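You operate a simulated robot arm through the tools that you are given. There is no shell and no other tool.

You run a simulated robot arm. Do the job below in one go: nothing can be reset, and whatever is moved stays where it is left.

Task
Swap the grey socket's white pipe for the orange one and cap it.
Fine: use the black cap; the old pipe goes in the slot that stood empty at the start.

The check looks at the end state, three seconds after you hand in, the way a careful person would. Anything else that was tipped, shoved, dropped, spilled or broken makes it a failure. A push-on lid holds only when it is set on centred and level and pressed home; a screw cap is set on level and turned clockwise until tight.

Robot
A 7-joint arm with a two-finger parallel gripper, fixed in place. Base frame: the origin is on the floor under the middle of its stand, x ahead of it, y to its left, z up; the work surface is at about z = 0.8. Units: m, degrees, N and s.
It reaches about 1.372 m from its shoulder. Its first joint turns from -149.0 to 149.0 degrees. Payload 3.43 kg.
Tool frame: the origin (TCP) lies between the finger pads and is the grasp point; the fingertips stand 0.03 m ahead of it; z points along the fingers, y is the line along which they close. The gripper opens to 0.094 m. The fingers are 0.028 m wide and 0.01 m thick; the gripper's body (0.05 by 0.096 m) begins 0.055 m behind the TCP.
Orientation is that of the tool frame in the base frame, as a unit quaternion [w, x, y, z]. With the fingers straight down and closing along the base's y, the tool's x points along the base's -x, its y along +y and its z along -z.

Tools
- The arm moves only by the tool drive_tool. Its argument "rows" is a list of rows, each an object of numbers (a shift or turn left out is 0, a gripper value left out holds the last): "tx", "ty", "tz": the shift along the tool's x, y, z in units of 500 mm (1.0 is 500 mm); "rx", "ry", "rz": the turn, a rotation vector about the tool's x, y, z in units of 45 degrees (1.0 is 45 degrees). In form: [{"tx": .., "ty": .., "tz": .., "rx": .., "ry": .., "rz": ..}, ...]. A call has 1 to 20 rows; each row is the pose to reach, as a shift and turn from the pose commanded when the call began, along the tool's axes at that moment. "grip" is the gripper command, from -1 (shut) to 1 (fully open), values between in proportion, set as the call begins (left out, the last holds). A call with a number of a shift or a turn outside -1 to 1 is refused whole. A row lasts 0.2 s, in which the tool goes at most 0.05 m and 8.6 degrees; a call with a longer step from one row to the next is refused whole, and so is a gripper value outside its range. Where a pose cannot be reached the arm comes as near as it can. A force on the tool above 40 N (or 10 N above the force at the start of the call, whichever is more), or a blocked arm, ends the call early, and 0.2 s more pass. Each finger travels about 0.045 m/s and halts on what it meets, pressing with about 21 N; the grip force reading is that of the motor and also rises with nothing between the fingers. The clock runs only during rows and for 0.2 s after the last one: add rows that repeat a pose to give the fingers time. The reply holds the time, the measured pose of the TCP, the force on the tool along the base axes, the opening and the grip force, in the units named above and with some noise, with the torque about the TCP (base axes, N m) and any sound that the robot's microphone picked up.
- Cameras (640 x 400 px; columns grow to the right, rows downward): "scene" is fixed at [0.405, 0.6559, 1.5854]; the picture's right is [0.74, -0.67, 0.00], its down [-0.62, -0.69, -0.38] and it looks along [0.25, 0.28, -0.93] (base axes); focal length 350 px, centre (320, 200). "wrist" rides on the gripper at [0.076, 0.014, -0.103] in the tool frame; the picture's right is [-0.18, 0.98, 0.00], its down [-0.75, -0.14, -0.64] and it looks along [-0.63, -0.12, 0.77] (tool axes); focal length 243 px, centre (320, 200). There is no depth. A picture from a camera that has moved, and an enlarged one, comes with that camera's place and axes in the base frame and with its lens. The place of the scene camera against the robot may be out by one fixed shift of up to 0.012 m in any direction.
- camera(camera): a new picture of that camera. No time passes.
- close_up(camera, box): a new picture of the part [left, top, right, bottom] of that camera's present view, enlarged. No time passes.
- finish_job(): hands the job in; it is judged then, once.

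Nothing tells you positions but the pictures and the camera data. Unless the task says otherwise, let go and move clear before handing in.

The tools are called after "Call:" by a JSON object that holds its "name" and its "arguments". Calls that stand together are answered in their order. drive_tool: Moves the arm, as the interface text tells. Its arguments: {"type":"object","properties":{"rows":{"type":"array","items":{"type":"object","properties":{"tx":{"type":"number"},"ty":{"type":"number"},"tz":{"type":"number"},"rx":{"type":"number"},"ry":{"type":"number"},"rz":{"type":"number"}}}},"grip":{"type":"number"}},"required":["rows"]} The other tools are called the same way: camera (camera) takes a picture; close_up (camera, box) takes an enlarged picture of a part of a camera's view; finish_job () hands the job in.

At the start:

```text
time: 0.0
ee_pos: [0.6528, 0.7401, 1.2088]
tool_rot: [0.001, 0.0, 1.0, -0.001]
ft_force: [-0.7, 0.3, -0.5]
wrist_torque: [0.0, 0.0, 0.02]
opening: 0.0938
gripper_force: 0.0
```

scene: 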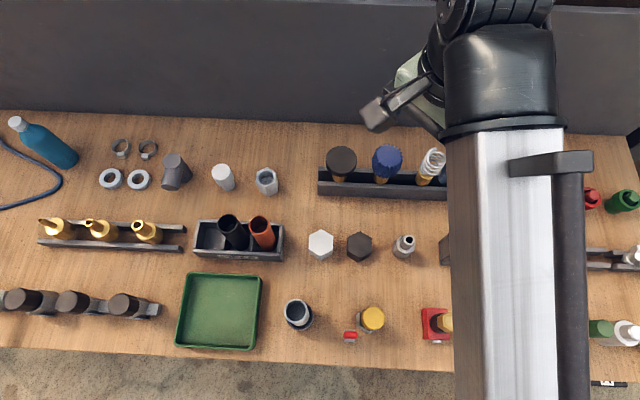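
wrist: 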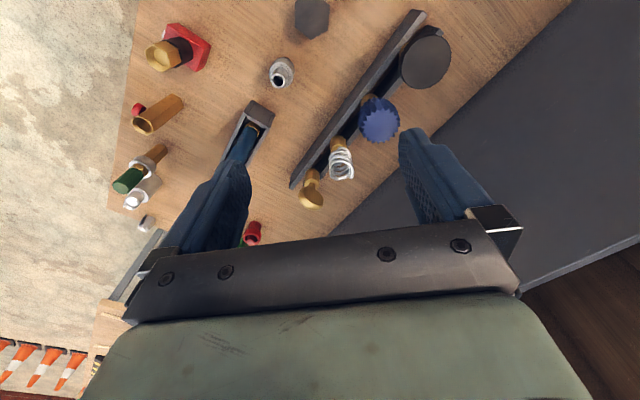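

I see a bench with a rack of pipes (black, orange, one slot apparently empty), hex caps (white and black), and several sockets. I'll look closer before moving anything.

Call:
{"name": "close_up", "arguments": {"camera": "scene", "box": [180, 200, 340, 300]}}

Call:
{"name": "close_up", "arguments": {"camera": "scene", "box": [280, 220, 440, 320]}}

Call:
{"name": "close_up", "arguments": {"camera": "scene", "box": [270, 270, 430, 370]}}

Call:
{"name": "close_up", "arguments": {"camera": "scene", "box": [80, 120, 320, 270]}}

Call:
{"name": "camera", "arguments": {"camera": "wrist"}}

```text
4.00 times, centred on (260, 250) of scene
camera zoom: at [0.405, 0.6559, 1.5854], right [0.74, -0.67, 0.0], down [-0.62, -0.69, -0.38], along [0.25, 0.28, -0.93], focal length 1402 px, centre (560, 0)
```

zoom: 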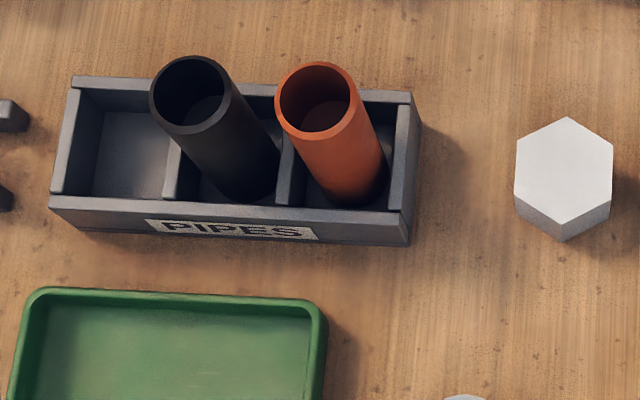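

```text
4.00 times, centred on (360, 270) of scene
camera zoom: at [0.405, 0.6559, 1.5854], right [0.74, -0.67, 0.0], down [-0.62, -0.69, -0.38], along [0.25, 0.28, -0.93], focal length 1402 px, centre (160, -80)
```

zoom: 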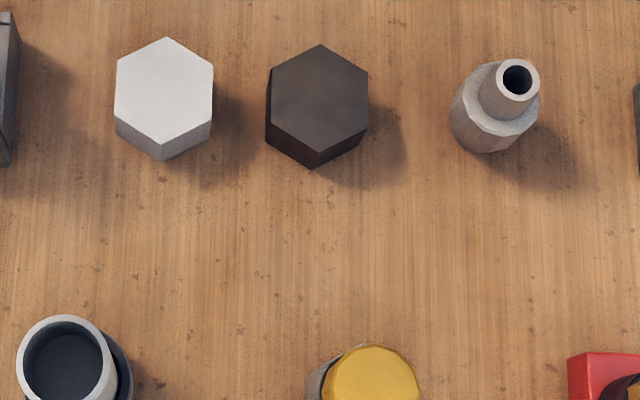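

```text
4.00 times, centred on (350, 320) of scene
camera zoom: at [0.405, 0.6559, 1.5854], right [0.74, -0.67, 0.0], down [-0.62, -0.69, -0.38], along [0.25, 0.28, -0.93], focal length 1402 px, centre (200, -280)
```

zoom: 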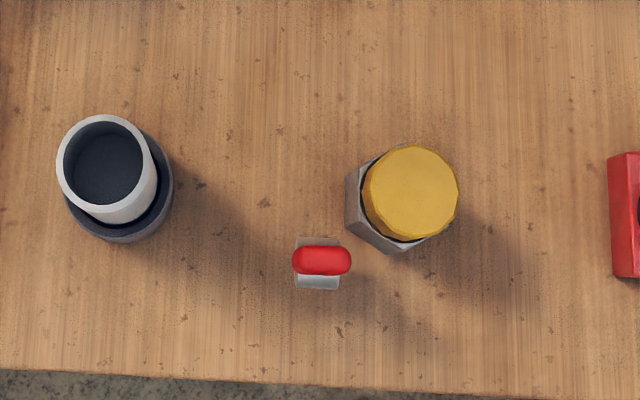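

```text
2.67 times, centred on (200, 195) of scene
camera zoom: at [0.405, 0.6559, 1.5854], right [0.74, -0.67, 0.0], down [-0.62, -0.69, -0.38], along [0.25, 0.28, -0.93], focal length 935 px, centre (640, 213)
```

zoom: 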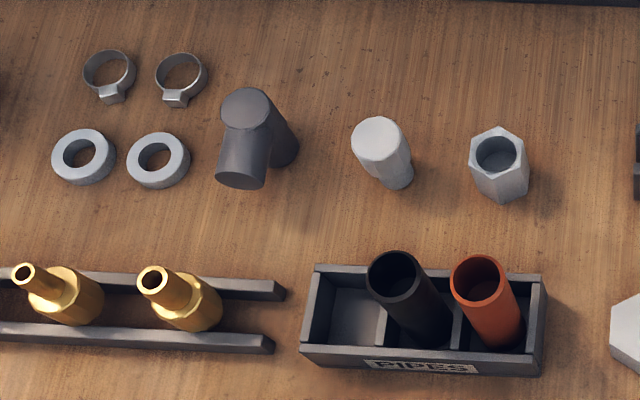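

```text
taken
camera wrist: at [0.5756, 0.7556, 1.3135], right [0.18, 0.98, 0.0], down [0.75, -0.14, 0.64], along [0.63, -0.12, -0.77], focal length 243 px, centre (320, 200)
```

wrist: 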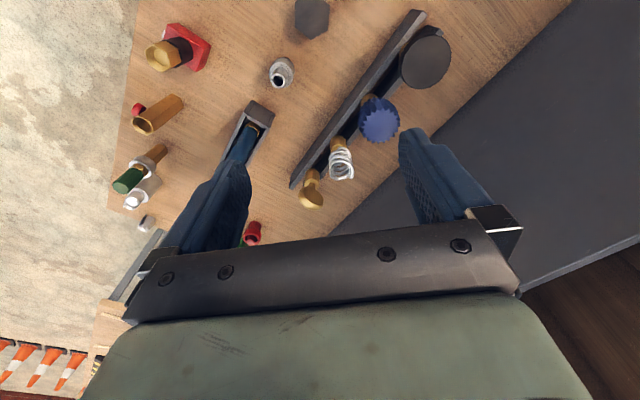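

The grey socket with the white pipe is at about (0.40, 0.715), the PIPES rack at about (0.41, 0.94) with its left slot empty, and the black hex cap at about (0.61, 0.75). I'll yaw the tool to line up with the rack and move over to look with the wrist camera.

Call:
{"name": "drive_tool", "arguments": {"rows": [{"tx": 0.075, "ty": 0.0275, "tz": 0.015, "rz": 0.117}, {"tx": 0.15, "ty": 0.055, "tz": 0.03, "rz": 0.234}, {"tx": 0.225, "ty": 0.0825, "tz": 0.045, "rz": 0.352}, {"tx": 0.3, "ty": 0.11, "tz": 0.06, "rz": 0.469}, {"tx": 0.375, "ty": 0.1375, "tz": 0.075, "rz": 0.586}, {"tx": 0.45, "ty": 0.165, "tz": 0.09, "rz": 0.703}, {"tx": 0.525, "ty": 0.1925, "tz": 0.105, "rz": 0.82}, {"tx": 0.6, "ty": 0.22, "tz": 0.12, "rz": 0.938}, {"tx": 0.6, "ty": 0.22, "tz": 0.12, "rz": 0.938}]}}

Call:
{"name": "camera", "arguments": {"camera": "wrist"}}

Call:
{"name": "camera", "arguments": {"camera": "scene"}}

```text
time: 2.0
ee_pos: [0.3528, 0.853, 1.1512]
tool_rot: [0.0, 0.36, 0.933, 0.001]
ft_force: [-0.1, -0.1, 0.0]
wrist_torque: [-0.01, 0.0, 0.01]
opening: 0.0942
gripper_force: 0.0
```

```text
taken
camera wrist: at [0.3054, 0.9141, 1.2542], right [0.8, 0.6, 0.0], down [0.46, -0.61, 0.64], along [0.39, -0.51, -0.77], focal length 243 px, centre (320, 200)
```

wrist: 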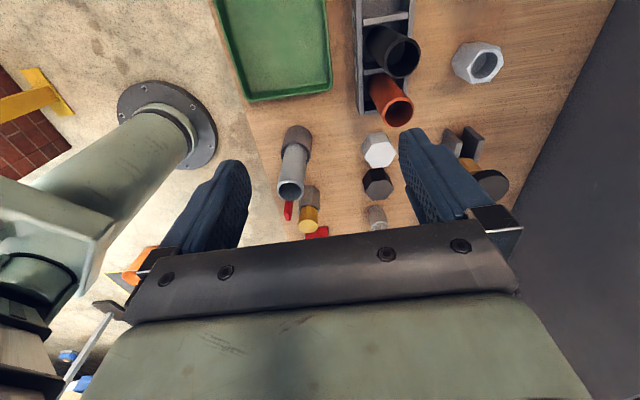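

```text
taken
```

scene: 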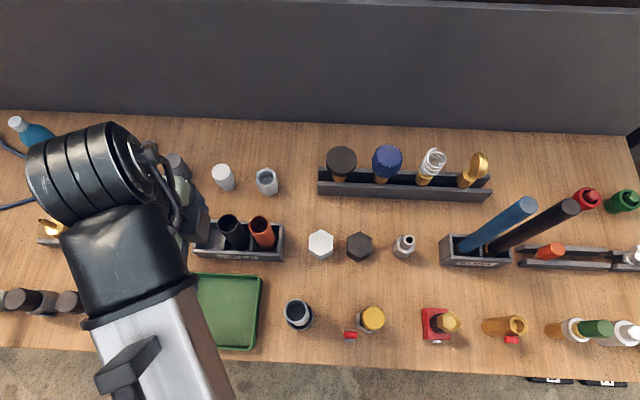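

The view is clear of the arm now, and there is a second rack on the right with long blue and black items. I'll zoom in on it and on the socket from both cameras.

Call:
{"name": "close_up", "arguments": {"camera": "scene", "box": [420, 180, 640, 317]}}

Call:
{"name": "close_up", "arguments": {"camera": "scene", "box": [400, 270, 640, 400]}}

Call:
{"name": "close_up", "arguments": {"camera": "wrist", "box": [240, 100, 400, 240]}}

Call:
{"name": "close_up", "arguments": {"camera": "wrist", "box": [320, 0, 520, 125]}}

Call:
{"name": "close_up", "arguments": {"camera": "scene", "box": [310, 130, 500, 260]}}

```text
2.91 times, centred on (530, 248) of scene
camera zoom: at [0.405, 0.6559, 1.5854], right [0.74, -0.67, 0.0], down [-0.62, -0.69, -0.38], along [0.25, 0.28, -0.93], focal length 1020 px, centre (-291, 59)
```

zoom: 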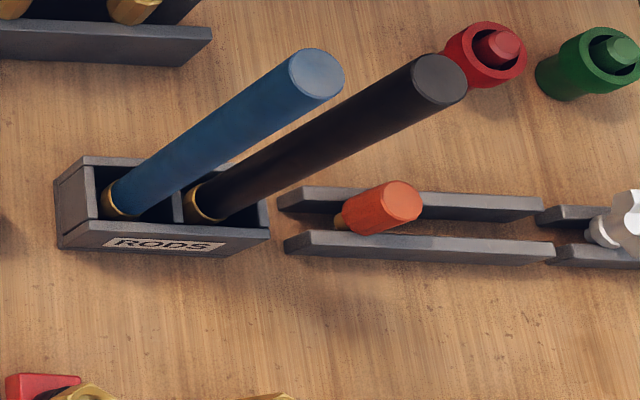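

```text
2.67 times, centred on (520, 335) of scene
camera zoom: at [0.405, 0.6559, 1.5854], right [0.74, -0.67, 0.0], down [-0.62, -0.69, -0.38], along [0.25, 0.28, -0.93], focal length 935 px, centre (-213, -160)
```

zoom: 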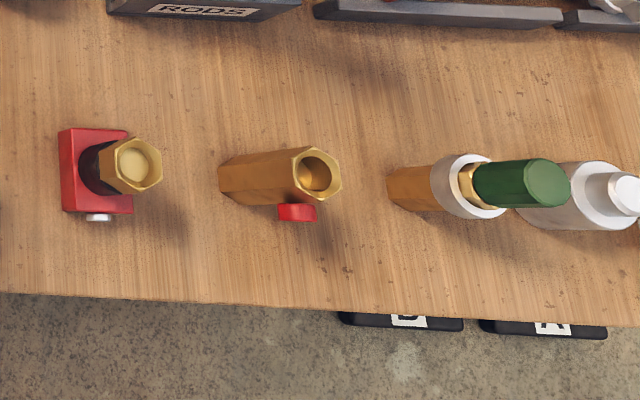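

```text
2.86 times, centred on (320, 170) of wrist
camera zoom: at [0.3054, 0.9141, 1.2542], right [0.8, 0.6, 0.0], down [0.46, -0.61, 0.64], along [0.39, -0.51, -0.77], focal length 693 px, centre (320, 286)
```

zoom: 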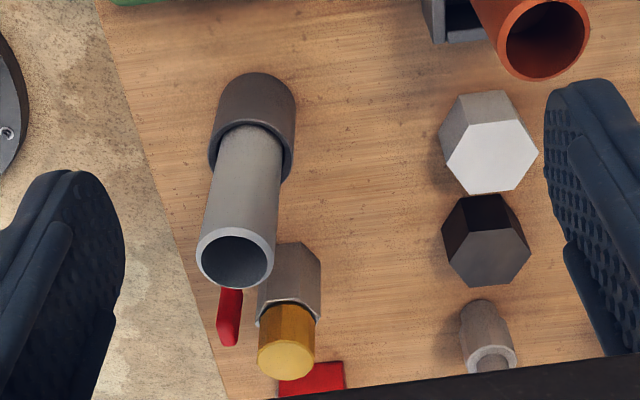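

```text
3.20 times, centred on (420, 62) of wrist
camera zoom: at [0.3054, 0.9141, 1.2542], right [0.8, 0.6, 0.0], down [0.46, -0.61, 0.64], along [0.39, -0.51, -0.77], focal length 776 px, centre (0, 640)
```

zoom: 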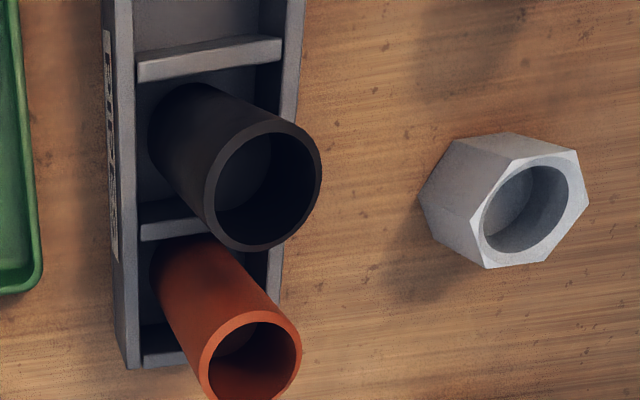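

```text
3.08 times, centred on (405, 195) of scene
camera zoom: at [0.405, 0.6559, 1.5854], right [0.74, -0.67, 0.0], down [-0.62, -0.69, -0.38], along [0.25, 0.28, -0.93], focal length 1079 px, centre (58, 215)
```

zoom: 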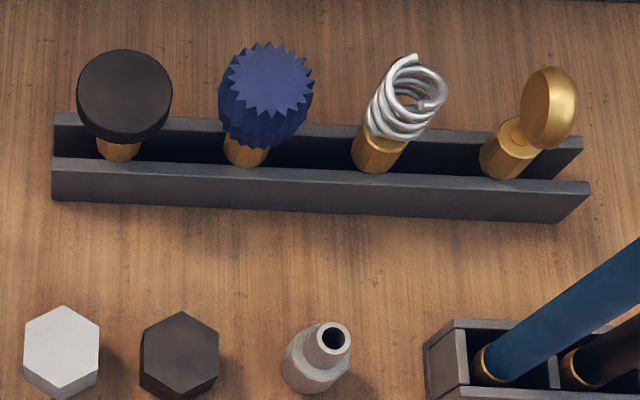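

The label on the second rack reads RODS, so the empty slot is the left one in the PIPES rack. I put the white pipe's top near z≈0.967 and the socket's top near 0.856. I'll go above the white pipe and measure more closely.

Call:
{"name": "drive_tool", "arguments": {"rows": [{"tx": -0.0657, "ty": -0.0347, "tz": 0.0456}, {"tx": -0.1314, "ty": -0.0694, "tz": 0.0912}, {"tx": -0.1971, "ty": -0.1041, "tz": 0.1368}, {"tx": -0.2628, "ty": -0.1388, "tz": 0.1824}, {"tx": -0.2628, "ty": -0.1388, "tz": 0.1824}, {"tx": -0.2628, "ty": -0.1388, "tz": 0.1824}]}}

Call:
{"name": "camera", "arguments": {"camera": "wrist"}}

Call:
{"name": "close_up", "arguments": {"camera": "wrist", "box": [240, 60, 400, 160]}}

Call:
{"name": "close_up", "arguments": {"camera": "wrist", "box": [400, 0, 560, 120]}}

Call:
{"name": "camera", "arguments": {"camera": "scene"}}

```text
time: 3.4
ee_pos: [0.4033, 0.7106, 1.0583]
tool_rot: [0.001, 0.36, 0.933, 0.0]
ft_force: [-0.4, -0.5, 0.1]
wrist_torque: [-0.01, -0.01, -0.01]
opening: 0.0942
gripper_force: 0.0
```

```text
taken
camera wrist: at [0.3555, 0.7735, 1.162], right [0.8, 0.6, 0.0], down [0.46, -0.61, 0.64], along [0.39, -0.51, -0.77], focal length 243 px, centre (320, 200)
```

wrist: 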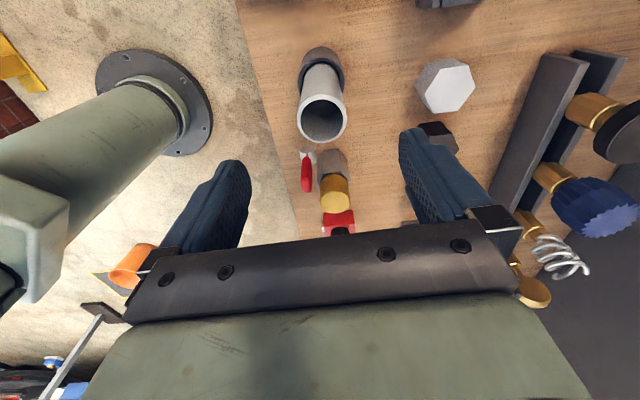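

```text
4.00 times, centred on (320, 110) of wrist
camera zoom: at [0.3555, 0.7735, 1.162], right [0.8, 0.6, 0.0], down [0.46, -0.61, 0.64], along [0.39, -0.51, -0.77], focal length 970 px, centre (320, 560)
```

zoom: 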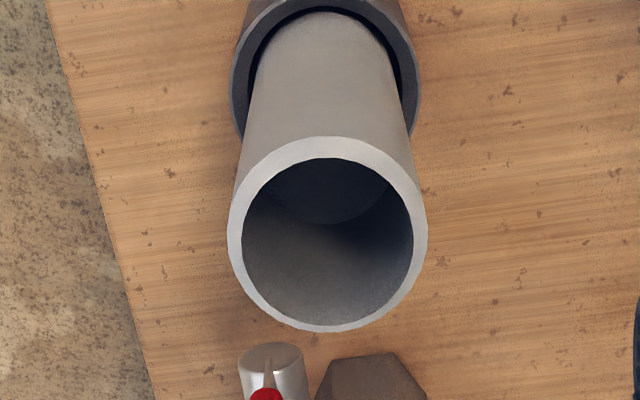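

```text
3.33 times, centred on (480, 60) of wrist
camera zoom: at [0.3555, 0.7735, 1.162], right [0.8, 0.6, 0.0], down [0.46, -0.61, 0.64], along [0.39, -0.51, -0.77], focal length 809 px, centre (-213, 667)
```

zoom: 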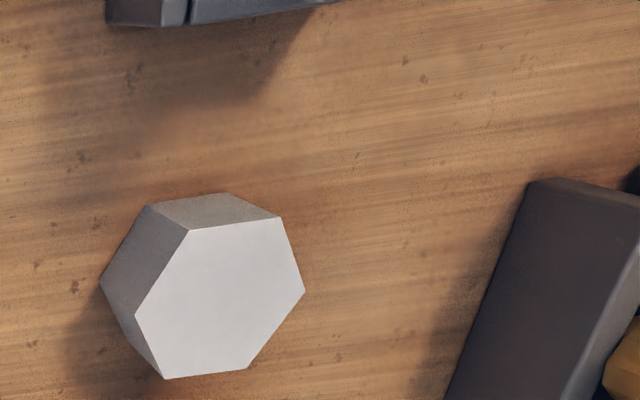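

```text
taken
```

scene: 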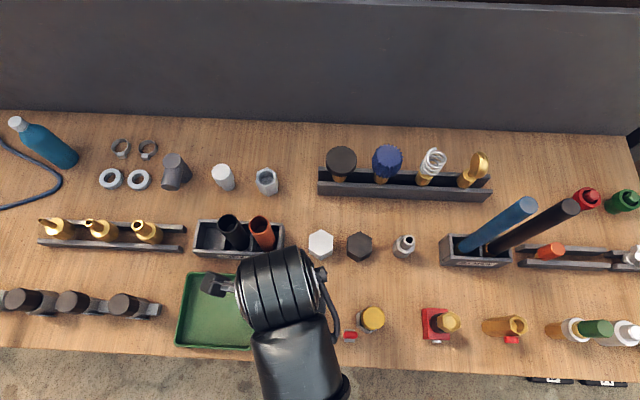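

The white pipe's axis comes out at about (s,t) = (-0.183, 0.800) in my table axes, top z≈0.971, diameter ≈0.040. Before grasping I'll look at the rack from above to measure the empty slot and the orange pipe.

Call:
{"name": "drive_tool", "arguments": {"rows": [{"tx": 0.06, "ty": 0.0557, "tz": -0.0137}, {"tx": 0.12, "ty": 0.1113, "tz": -0.0273}, {"tx": 0.18, "ty": 0.167, "tz": -0.041}, {"tx": 0.24, "ty": 0.2227, "tz": -0.0547}, {"tx": 0.3, "ty": 0.2783, "tz": -0.0683}, {"tx": 0.36, "ty": 0.334, "tz": -0.082}, {"tx": 0.36, "ty": 0.334, "tz": -0.082}]}}

Call:
{"name": "camera", "arguments": {"camera": "wrist"}}

Call:
{"name": "close_up", "arguments": {"camera": "wrist", "box": [240, 0, 440, 180]}}

```text
time: 5.0
ee_pos: [0.3826, 0.9548, 1.099]
tool_rot: [0.0, 0.36, 0.933, 0.0]
ft_force: [-0.1, 0.8, -0.9]
wrist_torque: [0.02, 0.0, 0.0]
opening: 0.0941
gripper_force: 0.1
```

```text
taken
camera wrist: at [0.334, 1.0171, 1.2027], right [0.8, 0.6, 0.0], down [0.46, -0.61, 0.64], along [0.39, -0.51, -0.77], focal length 243 px, centre (320, 200)
```

wrist: 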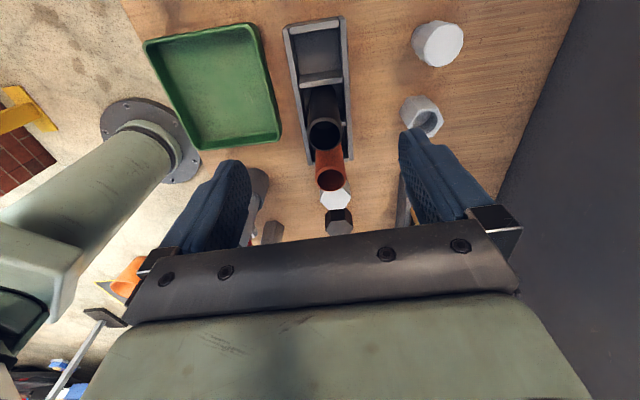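

```text
2.22 times, centred on (340, 90) of wrist
camera zoom: at [0.334, 1.0171, 1.2027], right [0.8, 0.6, 0.0], down [0.46, -0.61, 0.64], along [0.39, -0.51, -0.77], focal length 539 px, centre (276, 444)
```

zoom: 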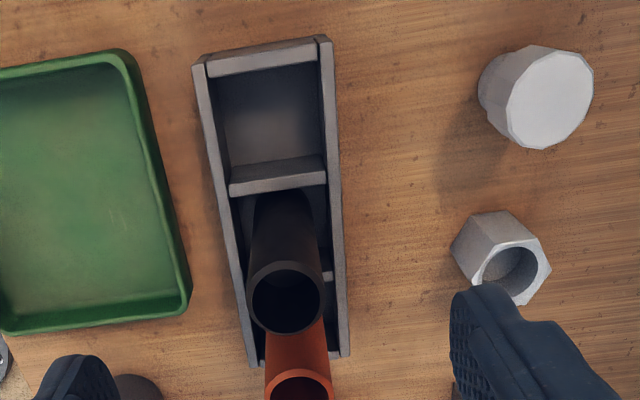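

The rack is turned 45° in the base frame, with the empty slot at its far-left end. I'll zoom the scene camera on the rack to get its wall height.

Call:
{"name": "close_up", "arguments": {"camera": "scene", "box": [185, 205, 297, 275]}}

Call:
{"name": "close_up", "arguments": {"camera": "wrist", "box": [272, 0, 368, 120]}}

Call:
{"name": "close_up", "arguments": {"camera": "wrist", "box": [272, 80, 368, 200]}}

```text
5.71 times, centred on (241, 240) of scene
camera zoom: at [0.405, 0.6559, 1.5854], right [0.74, -0.67, 0.0], down [-0.62, -0.69, -0.38], along [0.25, 0.28, -0.93], focal length 2003 px, centre (771, -29)
```

zoom: 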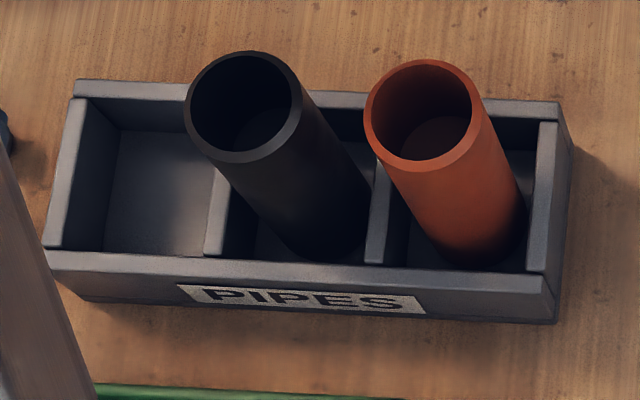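

```text
3.33 times, centred on (320, 60) of wrist
camera zoom: at [0.334, 1.0171, 1.2027], right [0.8, 0.6, 0.0], down [0.46, -0.61, 0.64], along [0.39, -0.51, -0.77], focal length 809 px, centre (320, 667)
```

zoom: 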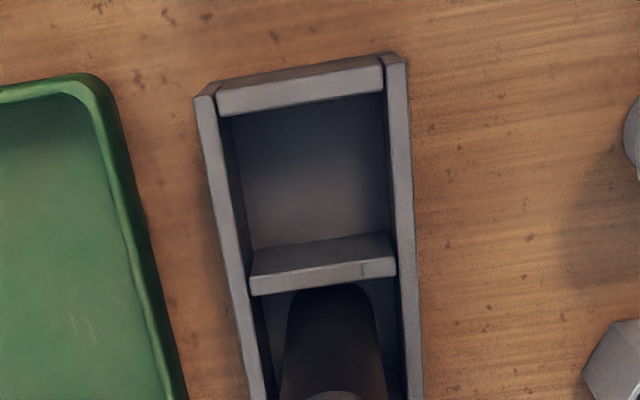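

```text
3.33 times, centred on (320, 140) of wrist
camera zoom: at [0.334, 1.0171, 1.2027], right [0.8, 0.6, 0.0], down [0.46, -0.61, 0.64], along [0.39, -0.51, -0.77], focal length 809 px, centre (320, 400)
```

zoom: 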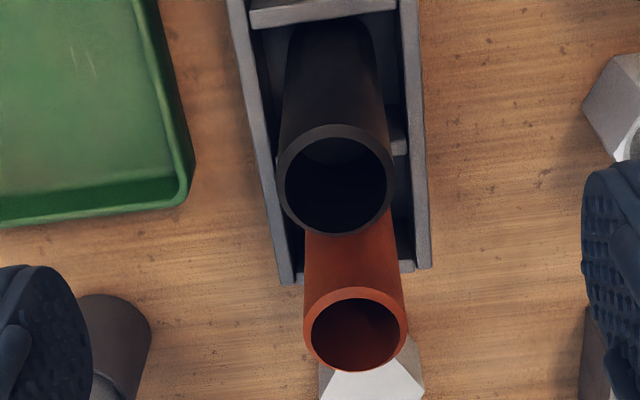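

Rack walls reach z≈0.847 and the pipe tops in the rack are at about 0.95. The empty slot is at about (0.366, 0.970) and the orange pipe at about (0.451, 0.885). I'll align the yaw exactly to the rack and go back above the white pipe.

Call:
{"name": "drive_tool", "arguments": {"rows": [{"tx": -0.0586, "ty": -0.0547, "tz": 0.0133, "rz": 0.0104}, {"tx": -0.1172, "ty": -0.1095, "tz": 0.0267, "rz": 0.0207}, {"tx": -0.1758, "ty": -0.1642, "tz": 0.04, "rz": 0.0311}, {"tx": -0.2344, "ty": -0.2189, "tz": 0.0533, "rz": 0.0415}, {"tx": -0.293, "ty": -0.2737, "tz": 0.0667, "rz": 0.0518}, {"tx": -0.3516, "ty": -0.3284, "tz": 0.08, "rz": 0.0622}, {"tx": -0.3516, "ty": -0.3284, "tz": 0.08, "rz": 0.0622}, {"tx": -0.3516, "ty": -0.3284, "tz": 0.08, "rz": 0.0622}]}}

Call:
{"name": "close_up", "arguments": {"camera": "wrist", "box": [240, 60, 400, 160]}}

Call:
{"name": "camera", "arguments": {"camera": "wrist"}}

```text
time: 6.8
ee_pos: [0.4007, 0.7153, 1.059]
tool_rot: [0.0, 0.382, 0.924, 0.0]
ft_force: [-0.1, 0.4, -0.2]
wrist_torque: [-0.01, -0.02, -0.04]
opening: 0.0941
gripper_force: 0.1
```

```text
4.00 times, centred on (320, 110) of wrist
camera zoom: at [0.3564, 0.7796, 1.1638], right [0.82, 0.57, 0.0], down [0.43, -0.63, 0.64], along [0.36, -0.53, -0.77], focal length 970 px, centre (320, 560)
```

zoom: 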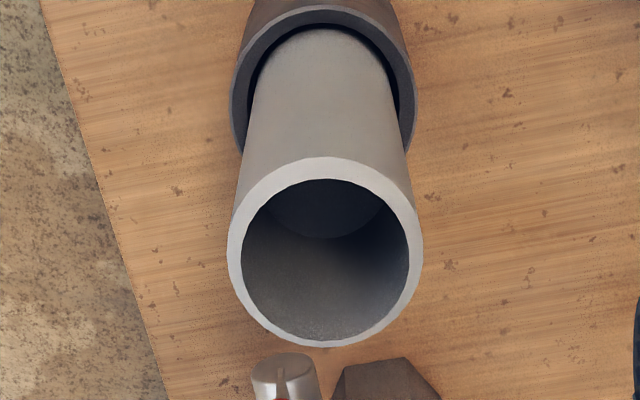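

```text
taken
camera wrist: at [0.3564, 0.7796, 1.1638], right [0.82, 0.57, 0.0], down [0.43, -0.63, 0.64], along [0.36, -0.53, -0.77], focal length 243 px, centre (320, 200)
```

wrist: 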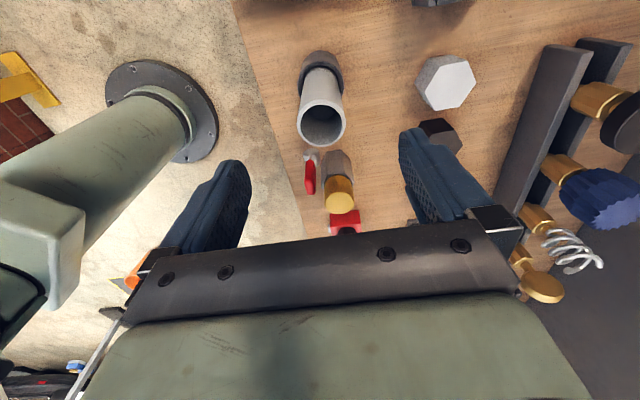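

The pipe is now within about 2 mm of the tool axis. I'll correct that and descend to grasp height with the fingers straddling the pipe.

Call:
{"name": "drive_tool", "arguments": {"rows": [{"tx": -0.0036, "ty": 0.0014, "tz": 0.06}, {"tx": -0.0036, "ty": 0.0014, "tz": 0.12}, {"tx": -0.0036, "ty": 0.0014, "tz": 0.18}, {"tx": -0.0036, "ty": 0.0014, "tz": 0.23}, {"tx": -0.0036, "ty": 0.0014, "tz": 0.259}, {"tx": -0.0036, "ty": 0.0014, "tz": 0.259}], "grip": 1}}

Call:
{"name": "camera", "arguments": {"camera": "wrist"}}

Call:
{"name": "close_up", "arguments": {"camera": "scene", "box": [220, 240, 400, 360]}}

```text
time: 8.2
ee_pos: [0.4025, 0.7153, 0.9303]
tool_rot: [0.0, 0.383, 0.924, 0.001]
ft_force: [0.1, 0.0, 0.2]
wrist_torque: [-0.05, -0.04, 0.01]
opening: 0.0941
gripper_force: 0.1
```

```text
taken
camera wrist: at [0.3587, 0.7789, 1.0345], right [0.82, 0.57, 0.0], down [0.43, -0.63, 0.64], along [0.36, -0.53, -0.77], focal length 243 px, centre (320, 200)
```

wrist: 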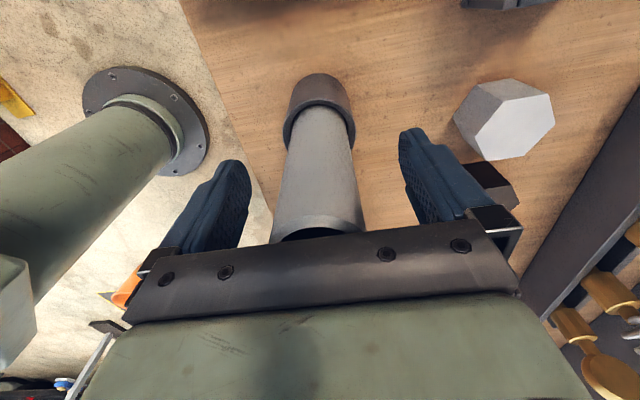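

```text
3.33 times, centred on (310, 300) of scene
camera zoom: at [0.405, 0.6559, 1.5854], right [0.74, -0.67, 0.0], down [-0.62, -0.69, -0.38], along [0.25, 0.28, -0.93], focal length 1168 px, centre (353, -133)
```

zoom: 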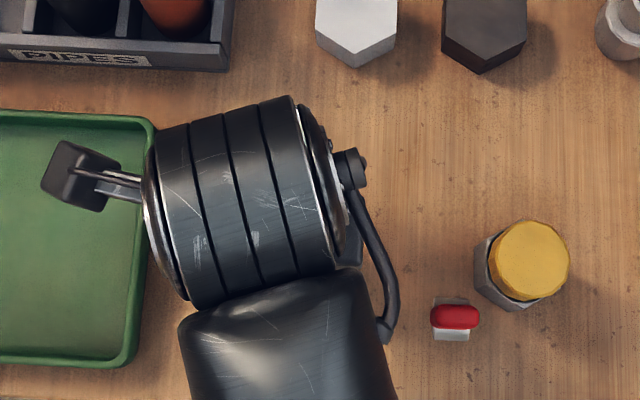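

The pipe stands between the open fingers and the gripper body is just above its rim. I'll close on it.

Call:
{"name": "drive_tool", "arguments": {"rows": [{"tz": 0}, {"tz": 0}, {"tz": 0}, {"tz": 0}, {"tz": 0}, {"tz": 0}], "grip": -1}}

Call:
{"name": "camera", "arguments": {"camera": "wrist"}}

```text
time: 9.6
ee_pos: [0.4024, 0.7147, 0.9303]
tool_rot: [0.0, 0.383, 0.924, 0.0]
ft_force: [-2.9, -2.5, -0.1]
wrist_torque: [-0.24, 0.28, -0.03]
opening: 0.0392
gripper_force: 20.5
```

```text
taken
camera wrist: at [0.3585, 0.7787, 1.0346], right [0.82, 0.57, 0.0], down [0.43, -0.63, 0.64], along [0.36, -0.53, -0.77], focal length 243 px, centre (320, 200)
```

wrist: 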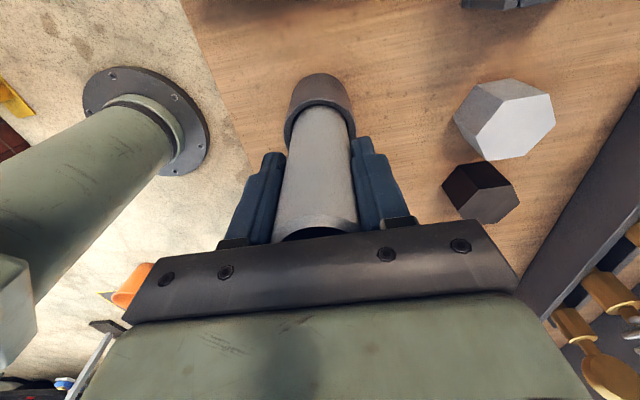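

I'm gripping the pipe (opening 0.039), with a small sideways force showing a slight off-centre. I'll ease it out to learn the true socket axis before pulling.

Call:
{"name": "drive_tool", "arguments": {"rows": [{"ty": -0.002}, {"ty": -0.002}], "grip": -1}}

```text
time: 10.2
ee_pos: [0.4034, 0.7135, 0.9308]
tool_rot: [0.0, 0.383, 0.924, 0.001]
ft_force: [-0.6, -0.2, 13.7]
wrist_torque: [-0.37, 0.37, 0.0]
opening: 0.0392
gripper_force: 21.1
```

The lateral force is gone, so this is the socket's axis to within about a millimetre. Now I'll pull slowly upward.

Call:
{"name": "drive_tool", "arguments": {"rows": [{"tz": -0.005}, {"tz": -0.01}, {"tz": -0.02}, {"tz": -0.03}, {"tz": -0.04}, {"tz": -0.06}, {"tz": -0.06}], "grip": -1}}

Call:
{"name": "camera", "arguments": {"camera": "wrist"}}

```text
time: 11.8
ee_pos: [0.4039, 0.715, 0.9613]
tool_rot: [0.0, 0.383, 0.924, 0.0]
ft_force: [-0.1, -0.1, -1.5]
wrist_torque: [0.02, 0.01, -0.03]
opening: 0.0396
gripper_force: 20.8
```

```text
taken
camera wrist: at [0.359, 0.7796, 1.0644], right [0.82, 0.57, 0.0], down [0.43, -0.63, 0.64], along [0.36, -0.53, -0.77], focal length 243 px, centre (320, 200)
```

wrist: 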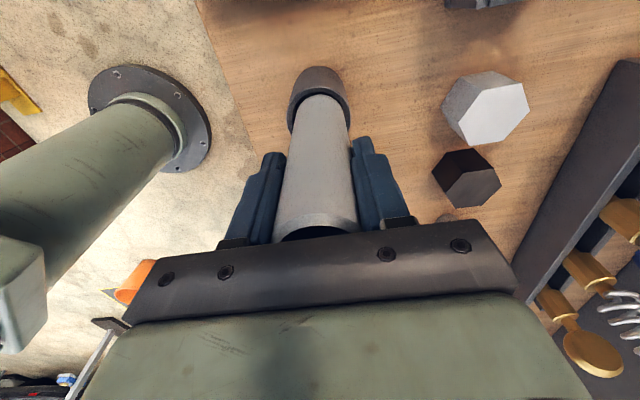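

The pipe slides freely, reading about 1.5 N of weight. I'll lift it well clear of the other pipes and carry it over the empty slot.

Call:
{"name": "drive_tool", "arguments": {"rows": [{"tz": -0.07}, {"tz": -0.14}, {"tz": -0.21}, {"tz": -0.28}, {"tx": 0.068, "ty": 0.0515, "tz": -0.28}, {"tx": 0.137, "ty": 0.103, "tz": -0.28}, {"tx": 0.205, "ty": 0.1545, "tz": -0.28}, {"tx": 0.273, "ty": 0.206, "tz": -0.28}, {"tx": 0.342, "ty": 0.2575, "tz": -0.28}, {"tx": 0.4102, "ty": 0.309, "tz": -0.28}, {"tx": 0.4102, "ty": 0.309, "tz": -0.28}, {"tx": 0.4102, "ty": 0.309, "tz": -0.28}], "grip": -1}}

Call:
{"name": "camera", "arguments": {"camera": "wrist"}}

Call:
{"name": "camera", "arguments": {"camera": "scene"}}

Call:
{"name": "close_up", "arguments": {"camera": "wrist", "box": [240, 20, 400, 140]}}

```text
time: 14.4
ee_pos: [0.3664, 0.97, 1.1001]
tool_rot: [0.0, 0.383, 0.924, 0.0]
ft_force: [-0.4, -0.3, -0.8]
wrist_torque: [0.0, 0.02, 0.03]
opening: 0.039
gripper_force: 20.7
```

```text
taken
camera wrist: at [0.3219, 1.0342, 1.2037], right [0.83, 0.56, 0.0], down [0.43, -0.63, 0.64], along [0.36, -0.53, -0.77], focal length 243 px, centre (320, 200)
```

wrist: 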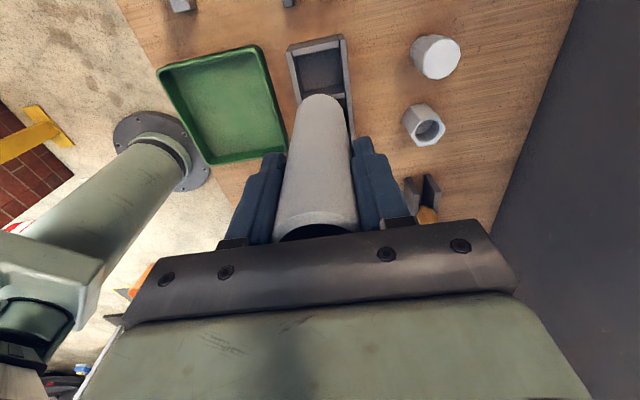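

```text
taken
```

scene: 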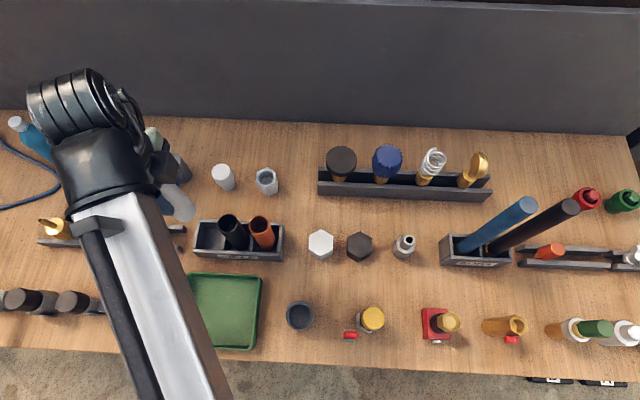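

```text
3.33 times, centred on (320, 80) of wrist
camera zoom: at [0.3219, 1.0342, 1.2037], right [0.83, 0.56, 0.0], down [0.43, -0.63, 0.64], along [0.36, -0.53, -0.77], focal length 809 px, centre (320, 600)
```

zoom: 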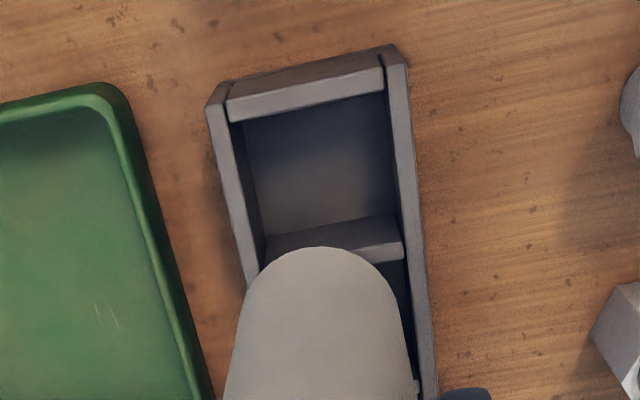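

The white pipe hangs over the slot about 2 mm off-centre, with its lower end about 0.093 below the TCP. I'll correct that and lower it most of the way.

Call:
{"name": "drive_tool", "arguments": {"rows": [{"tx": -0.0048, "ty": -0.0016, "tz": 0.0}, {"tx": -0.0048, "ty": -0.0016, "tz": 0.08}, {"tx": -0.0048, "ty": -0.0016, "tz": 0.16}, {"tx": -0.0048, "ty": -0.0016, "tz": 0.24}, {"tx": -0.0048, "ty": -0.0016, "tz": 0.29}, {"tx": -0.0048, "ty": -0.0016, "tz": 0.34}, {"tx": -0.0048, "ty": -0.0016, "tz": 0.34}], "grip": -1}}

Call:
{"name": "camera", "arguments": {"camera": "wrist"}}

Call:
{"name": "close_up", "arguments": {"camera": "scene", "box": [160, 180, 320, 280]}}

```text
time: 16.0
ee_pos: [0.3694, 0.9651, 0.9297]
tool_rot: [0.001, 0.383, 0.924, 0.001]
ft_force: [0.8, -0.3, -1.0]
wrist_torque: [-0.01, 0.03, 0.0]
opening: 0.0395
gripper_force: 20.7
```

```text
taken
camera wrist: at [0.3243, 1.0299, 1.0341], right [0.82, 0.57, 0.0], down [0.43, -0.63, 0.64], along [0.36, -0.53, -0.77], focal length 243 px, centre (320, 200)
```

wrist: 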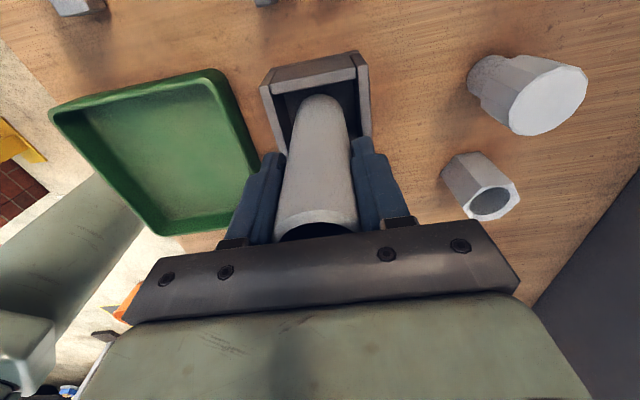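

```text
4.00 times, centred on (240, 230) of scene
camera zoom: at [0.405, 0.6559, 1.5854], right [0.74, -0.67, 0.0], down [-0.62, -0.69, -0.38], along [0.25, 0.28, -0.93], focal length 1402 px, centre (640, 80)
```

zoom: 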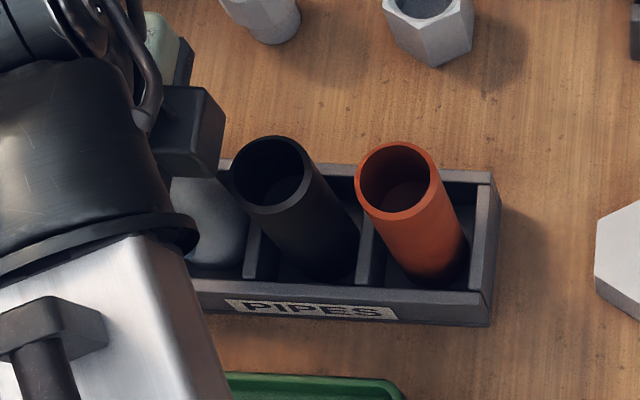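

The pipe's lower end is inside the slot. I'll feel down in small steps for the floor.

Call:
{"name": "drive_tool", "arguments": {"rows": [{"tz": 0.008}, {"tz": 0.016}, {"tz": 0.024}, {"tz": 0.024}], "grip": -1}}

```text
time: 17.0
ee_pos: [0.3674, 0.9667, 0.9172]
tool_rot: [-0.001, 0.383, 0.924, 0.0]
ft_force: [-0.9, -0.2, -1.9]
wrist_torque: [-0.02, -0.06, 0.01]
opening: 0.0392
gripper_force: 21.0
```

Call:
{"name": "drive_tool", "arguments": {"rows": [{"tz": 0.004}, {"tz": 0.008}, {"tz": 0.012}, {"tz": 0.012}], "grip": -1}}

```text
time: 18.0
ee_pos: [0.3689, 0.9674, 0.9111]
tool_rot: [0.0, 0.382, 0.924, -0.001]
ft_force: [-1.0, -0.3, -0.5]
wrist_torque: [0.02, 0.01, 0.01]
opening: 0.0394
gripper_force: 20.8
```

Call:
{"name": "drive_tool", "arguments": {"rows": [{"tz": 0.004}, {"tz": 0.008}, {"tz": 0.008}], "grip": -1}}

Call:
{"name": "close_up", "arguments": {"camera": "wrist", "box": [240, 40, 400, 160]}}

```text
time: 18.8
ee_pos: [0.3697, 0.9667, 0.9093]
tool_rot: [0.0, 0.383, 0.924, 0.0]
ft_force: [1.3, 1.2, 17.5]
wrist_torque: [0.13, -0.18, -0.04]
opening: 0.0393
gripper_force: 21.7
```

```text
3.33 times, centred on (320, 100) of wrist
camera zoom: at [0.3238, 1.0305, 1.0132], right [0.83, 0.56, 0.0], down [0.43, -0.63, 0.64], along [0.36, -0.53, -0.77], focal length 809 px, centre (320, 533)
```

zoom: 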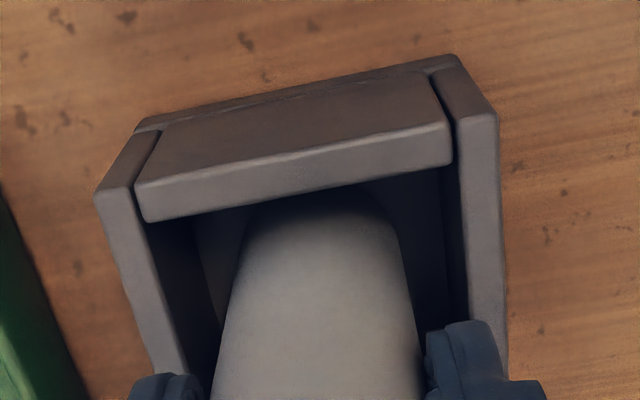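

Contact with the slot floor (17 N). I'll ease up slightly, open the fingers, and check.

Call:
{"name": "drive_tool", "arguments": {"rows": [{"tz": -0.003}, {"tz": -0.003}], "grip": -1}}

Call:
{"name": "drive_tool", "arguments": {"rows": [{"tz": 0}, {"tz": 0}, {"tz": 0}, {"tz": 0}], "grip": 1}}

Call:
{"name": "camera", "arguments": {"camera": "wrist"}}

```text
time: 19.4
ee_pos: [0.3683, 0.9665, 0.9096]
tool_rot: [0.001, 0.382, 0.924, 0.0]
ft_force: [1.4, 2.8, 7.1]
wrist_torque: [0.25, -0.14, 0.02]
opening: 0.0393
gripper_force: 21.5
```

```text
time: 20.4
ee_pos: [0.3683, 0.966, 0.9083]
tool_rot: [0.001, 0.383, 0.924, 0.0]
ft_force: [0.0, 0.1, 0.2]
wrist_torque: [0.02, 0.02, 0.0]
opening: 0.094
gripper_force: 0.0
```

```text
taken
camera wrist: at [0.3239, 1.0306, 1.013], right [0.82, 0.57, 0.0], down [0.43, -0.63, 0.64], along [0.36, -0.53, -0.77], focal length 243 px, centre (320, 200)
```

wrist: 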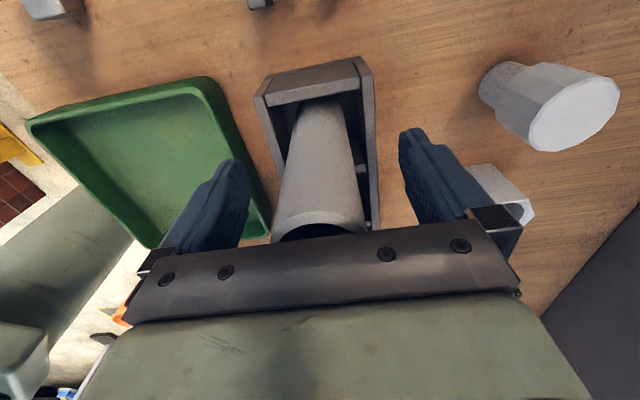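

The white pipe stands in its slot. I'll rise and move above the orange pipe.

Call:
{"name": "drive_tool", "arguments": {"rows": [{"tz": -0.06}, {"tz": -0.15}, {"tz": -0.24}, {"tz": -0.3}, {"tx": -0.08, "tz": -0.3}, {"tx": -0.16, "ty": 0.002, "tz": -0.3}, {"tx": -0.233, "ty": 0.0032, "tz": -0.3}, {"tx": -0.233, "ty": 0.0032, "tz": -0.3}, {"tx": -0.233, "ty": 0.0032, "tz": -0.3}], "grip": 1}}

Call:
{"name": "camera", "arguments": {"camera": "wrist"}}

Call:
{"name": "close_up", "arguments": {"camera": "wrist", "box": [240, 60, 400, 160]}}

Call:
{"name": "close_up", "arguments": {"camera": "scene", "box": [160, 180, 320, 280]}}

```text
time: 22.4
ee_pos: [0.451, 0.8854, 1.0589]
tool_rot: [0.0, 0.383, 0.924, 0.0]
ft_force: [0.8, -0.3, 0.8]
wrist_torque: [0.0, 0.02, -0.01]
opening: 0.0938
gripper_force: 0.0
```

```text
taken
camera wrist: at [0.4072, 0.9494, 1.1638], right [0.82, 0.57, 0.0], down [0.43, -0.63, 0.64], along [0.36, -0.53, -0.77], focal length 243 px, centre (320, 200)
```

wrist: 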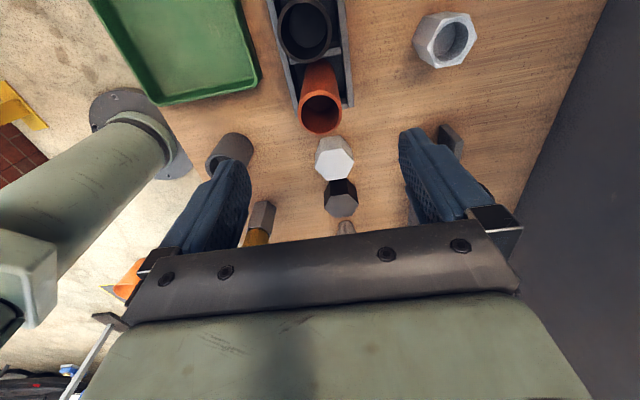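

```text
4.00 times, centred on (320, 110) of wrist
camera zoom: at [0.4072, 0.9494, 1.1638], right [0.82, 0.57, 0.0], down [0.43, -0.63, 0.64], along [0.36, -0.53, -0.77], focal length 970 px, centre (320, 560)
```

zoom: 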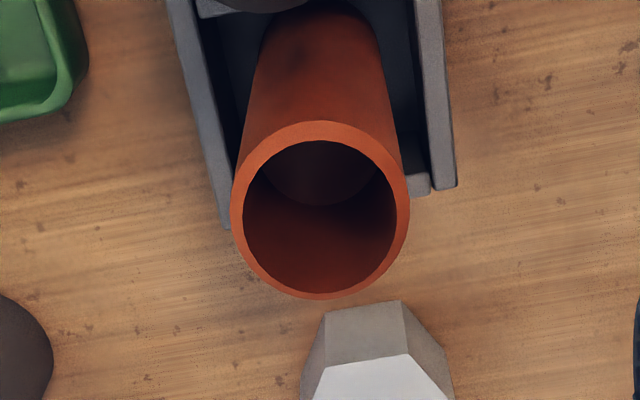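

```text
4.00 times, centred on (240, 230) of scene
camera zoom: at [0.405, 0.6559, 1.5854], right [0.74, -0.67, 0.0], down [-0.62, -0.69, -0.38], along [0.25, 0.28, -0.93], focal length 1402 px, centre (640, 80)
```

zoom: 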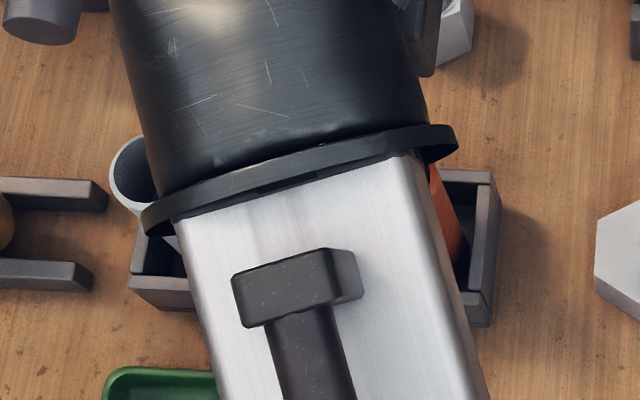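

The orange pipe is centred under the tool to within about a millimetre. I'll descend to the same grip height I used for the white one.

Call:
{"name": "drive_tool", "arguments": {"rows": [{"tx": -0.0008, "ty": -0.0016, "tz": 0.06}, {"tx": -0.0008, "ty": -0.0016, "tz": 0.12}, {"tx": -0.0008, "ty": -0.0016, "tz": 0.18}, {"tx": -0.0008, "ty": -0.0016, "tz": 0.24}, {"tx": -0.0008, "ty": -0.0016, "tz": 0.28}, {"tx": -0.0008, "ty": -0.0016, "tz": 0.3}, {"tx": -0.0008, "ty": -0.0016, "tz": 0.3}], "grip": 1}}

Call:
{"name": "camera", "arguments": {"camera": "wrist"}}

```text
time: 24.0
ee_pos: [0.4507, 0.8846, 0.9093]
tool_rot: [0.001, 0.383, 0.924, 0.002]
ft_force: [-1.1, 0.8, 0.2]
wrist_torque: [0.01, 0.01, 0.01]
opening: 0.0942
gripper_force: 0.1
```

```text
taken
camera wrist: at [0.4058, 0.9482, 1.013], right [0.82, 0.57, 0.0], down [0.43, -0.63, 0.64], along [0.36, -0.53, -0.77], focal length 243 px, centre (320, 200)
```

wrist: 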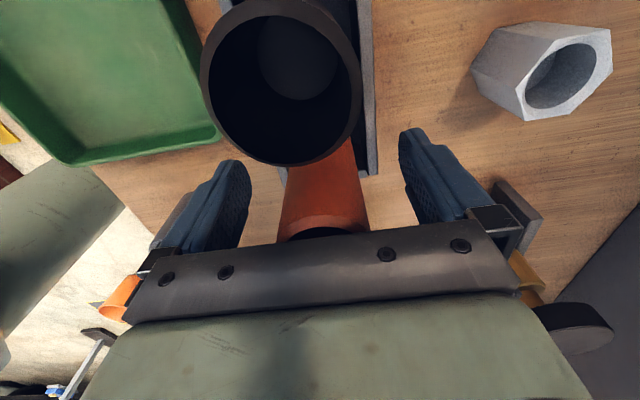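

Call:
{"name": "drive_tool", "arguments": {"rows": [{"tz": 0}, {"tz": 0}, {"tz": 0}, {"tz": 0}, {"tz": 0}, {"tz": 0}], "grip": -1}}

Call:
{"name": "camera", "arguments": {"camera": "wrist"}}

```text
time: 25.4
ee_pos: [0.4497, 0.8839, 0.9098]
tool_rot: [0.0, 0.382, 0.924, 0.0]
ft_force: [0.1, 0.2, -0.3]
wrist_torque: [-0.05, 0.03, -0.01]
opening: 0.0393
gripper_force: 20.6
```

```text
taken
camera wrist: at [0.4058, 0.9482, 1.0132], right [0.82, 0.57, 0.0], down [0.43, -0.63, 0.64], along [0.36, -0.53, -0.77], focal length 243 px, centre (320, 200)
```

wrist: 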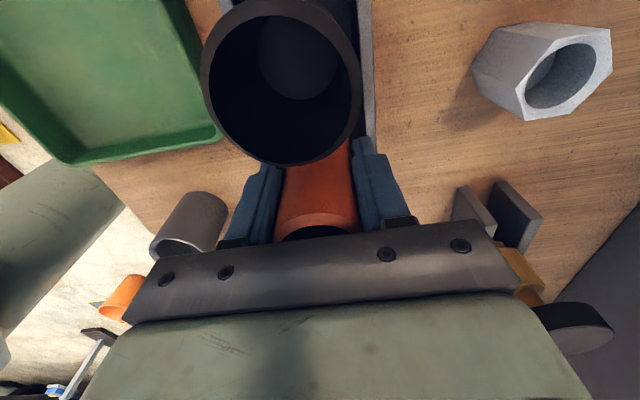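

The orange pipe is held. I'll lift it straight up and carry it over the socket by retracing the exact commanded displacement.

Call:
{"name": "drive_tool", "arguments": {"rows": [{"tz": -0.02}, {"tz": -0.08}, {"tz": -0.16}, {"tz": -0.24}, {"tz": -0.32}, {"tz": -0.38}, {"tx": -0.043, "ty": -0.0773, "tz": -0.38}, {"tx": -0.0858, "ty": -0.1545, "tz": -0.38}, {"tx": -0.1287, "ty": -0.2318, "tz": -0.38}, {"tx": -0.1716, "ty": -0.309, "tz": -0.38}, {"tx": -0.1716, "ty": -0.309, "tz": -0.38}, {"tx": -0.1716, "ty": -0.309, "tz": -0.38}], "grip": -1}}

Call:
{"name": "camera", "arguments": {"camera": "wrist"}}

Call:
{"name": "close_up", "arguments": {"camera": "wrist", "box": [240, 40, 400, 160]}}

Call:
{"name": "camera", "arguments": {"camera": "scene"}}

```text
time: 28.0
ee_pos: [0.4023, 0.7135, 1.1012]
tool_rot: [0.001, 0.383, 0.924, 0.0]
ft_force: [0.0, -0.5, -0.7]
wrist_torque: [0.04, 0.0, 0.02]
opening: 0.0394
gripper_force: 21.0
```

```text
taken
camera wrist: at [0.3591, 0.7781, 1.2037], right [0.82, 0.57, 0.0], down [0.43, -0.63, 0.64], along [0.36, -0.53, -0.77], focal length 243 px, centre (320, 200)
```

wrist: 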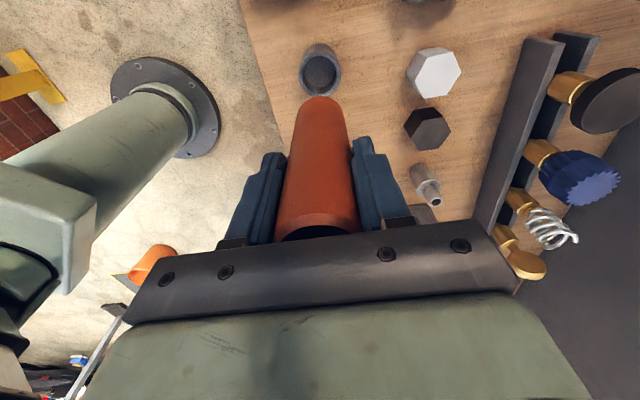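

```text
3.33 times, centred on (320, 100) of wrist
camera zoom: at [0.3591, 0.7781, 1.2037], right [0.82, 0.57, 0.0], down [0.43, -0.63, 0.64], along [0.36, -0.53, -0.77], focal length 809 px, centre (320, 533)
```

zoom: 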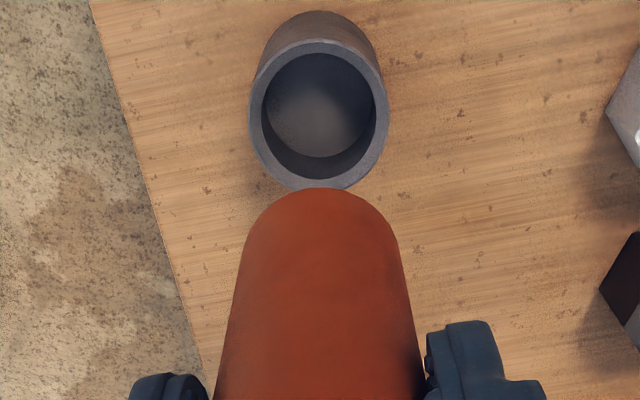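

```text
taken
```

scene: 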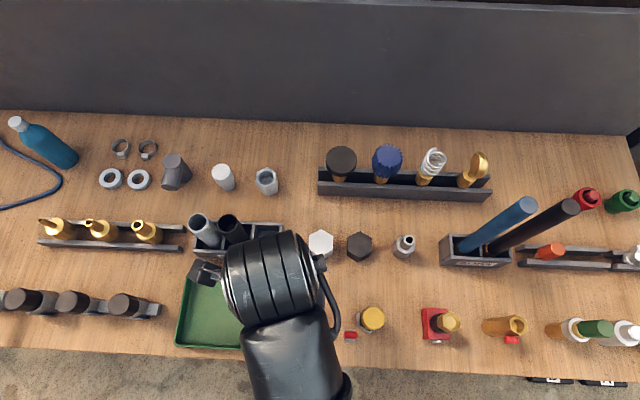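

The orange pipe hangs right over the socket bore (bore ≈0.044, pipe ≈0.039), aligned within 1 mm. I'll lower it to just above the seating height.

Call:
{"name": "drive_tool", "arguments": {"rows": [{"tz": 0.06}, {"tz": 0.12}, {"tz": 0.18}, {"tz": 0.22}, {"tz": 0.25}, {"tz": 0.27}, {"tz": 0.27}], "grip": -1}}

Call:
{"name": "close_up", "arguments": {"camera": "wrist", "box": [240, 40, 400, 160]}}

```text
time: 29.6
ee_pos: [0.402, 0.7151, 0.9638]
tool_rot: [0.0, 0.382, 0.924, 0.0]
ft_force: [-0.3, 0.3, -0.3]
wrist_torque: [0.0, 0.0, 0.0]
opening: 0.0393
gripper_force: 21.1
```

```text
3.33 times, centred on (320, 100) of wrist
camera zoom: at [0.3584, 0.7799, 1.0674], right [0.82, 0.57, 0.0], down [0.43, -0.63, 0.64], along [0.36, -0.53, -0.77], focal length 809 px, centre (320, 533)
```

zoom: 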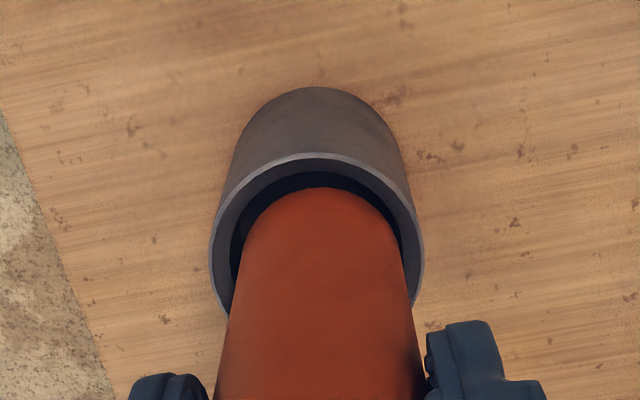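

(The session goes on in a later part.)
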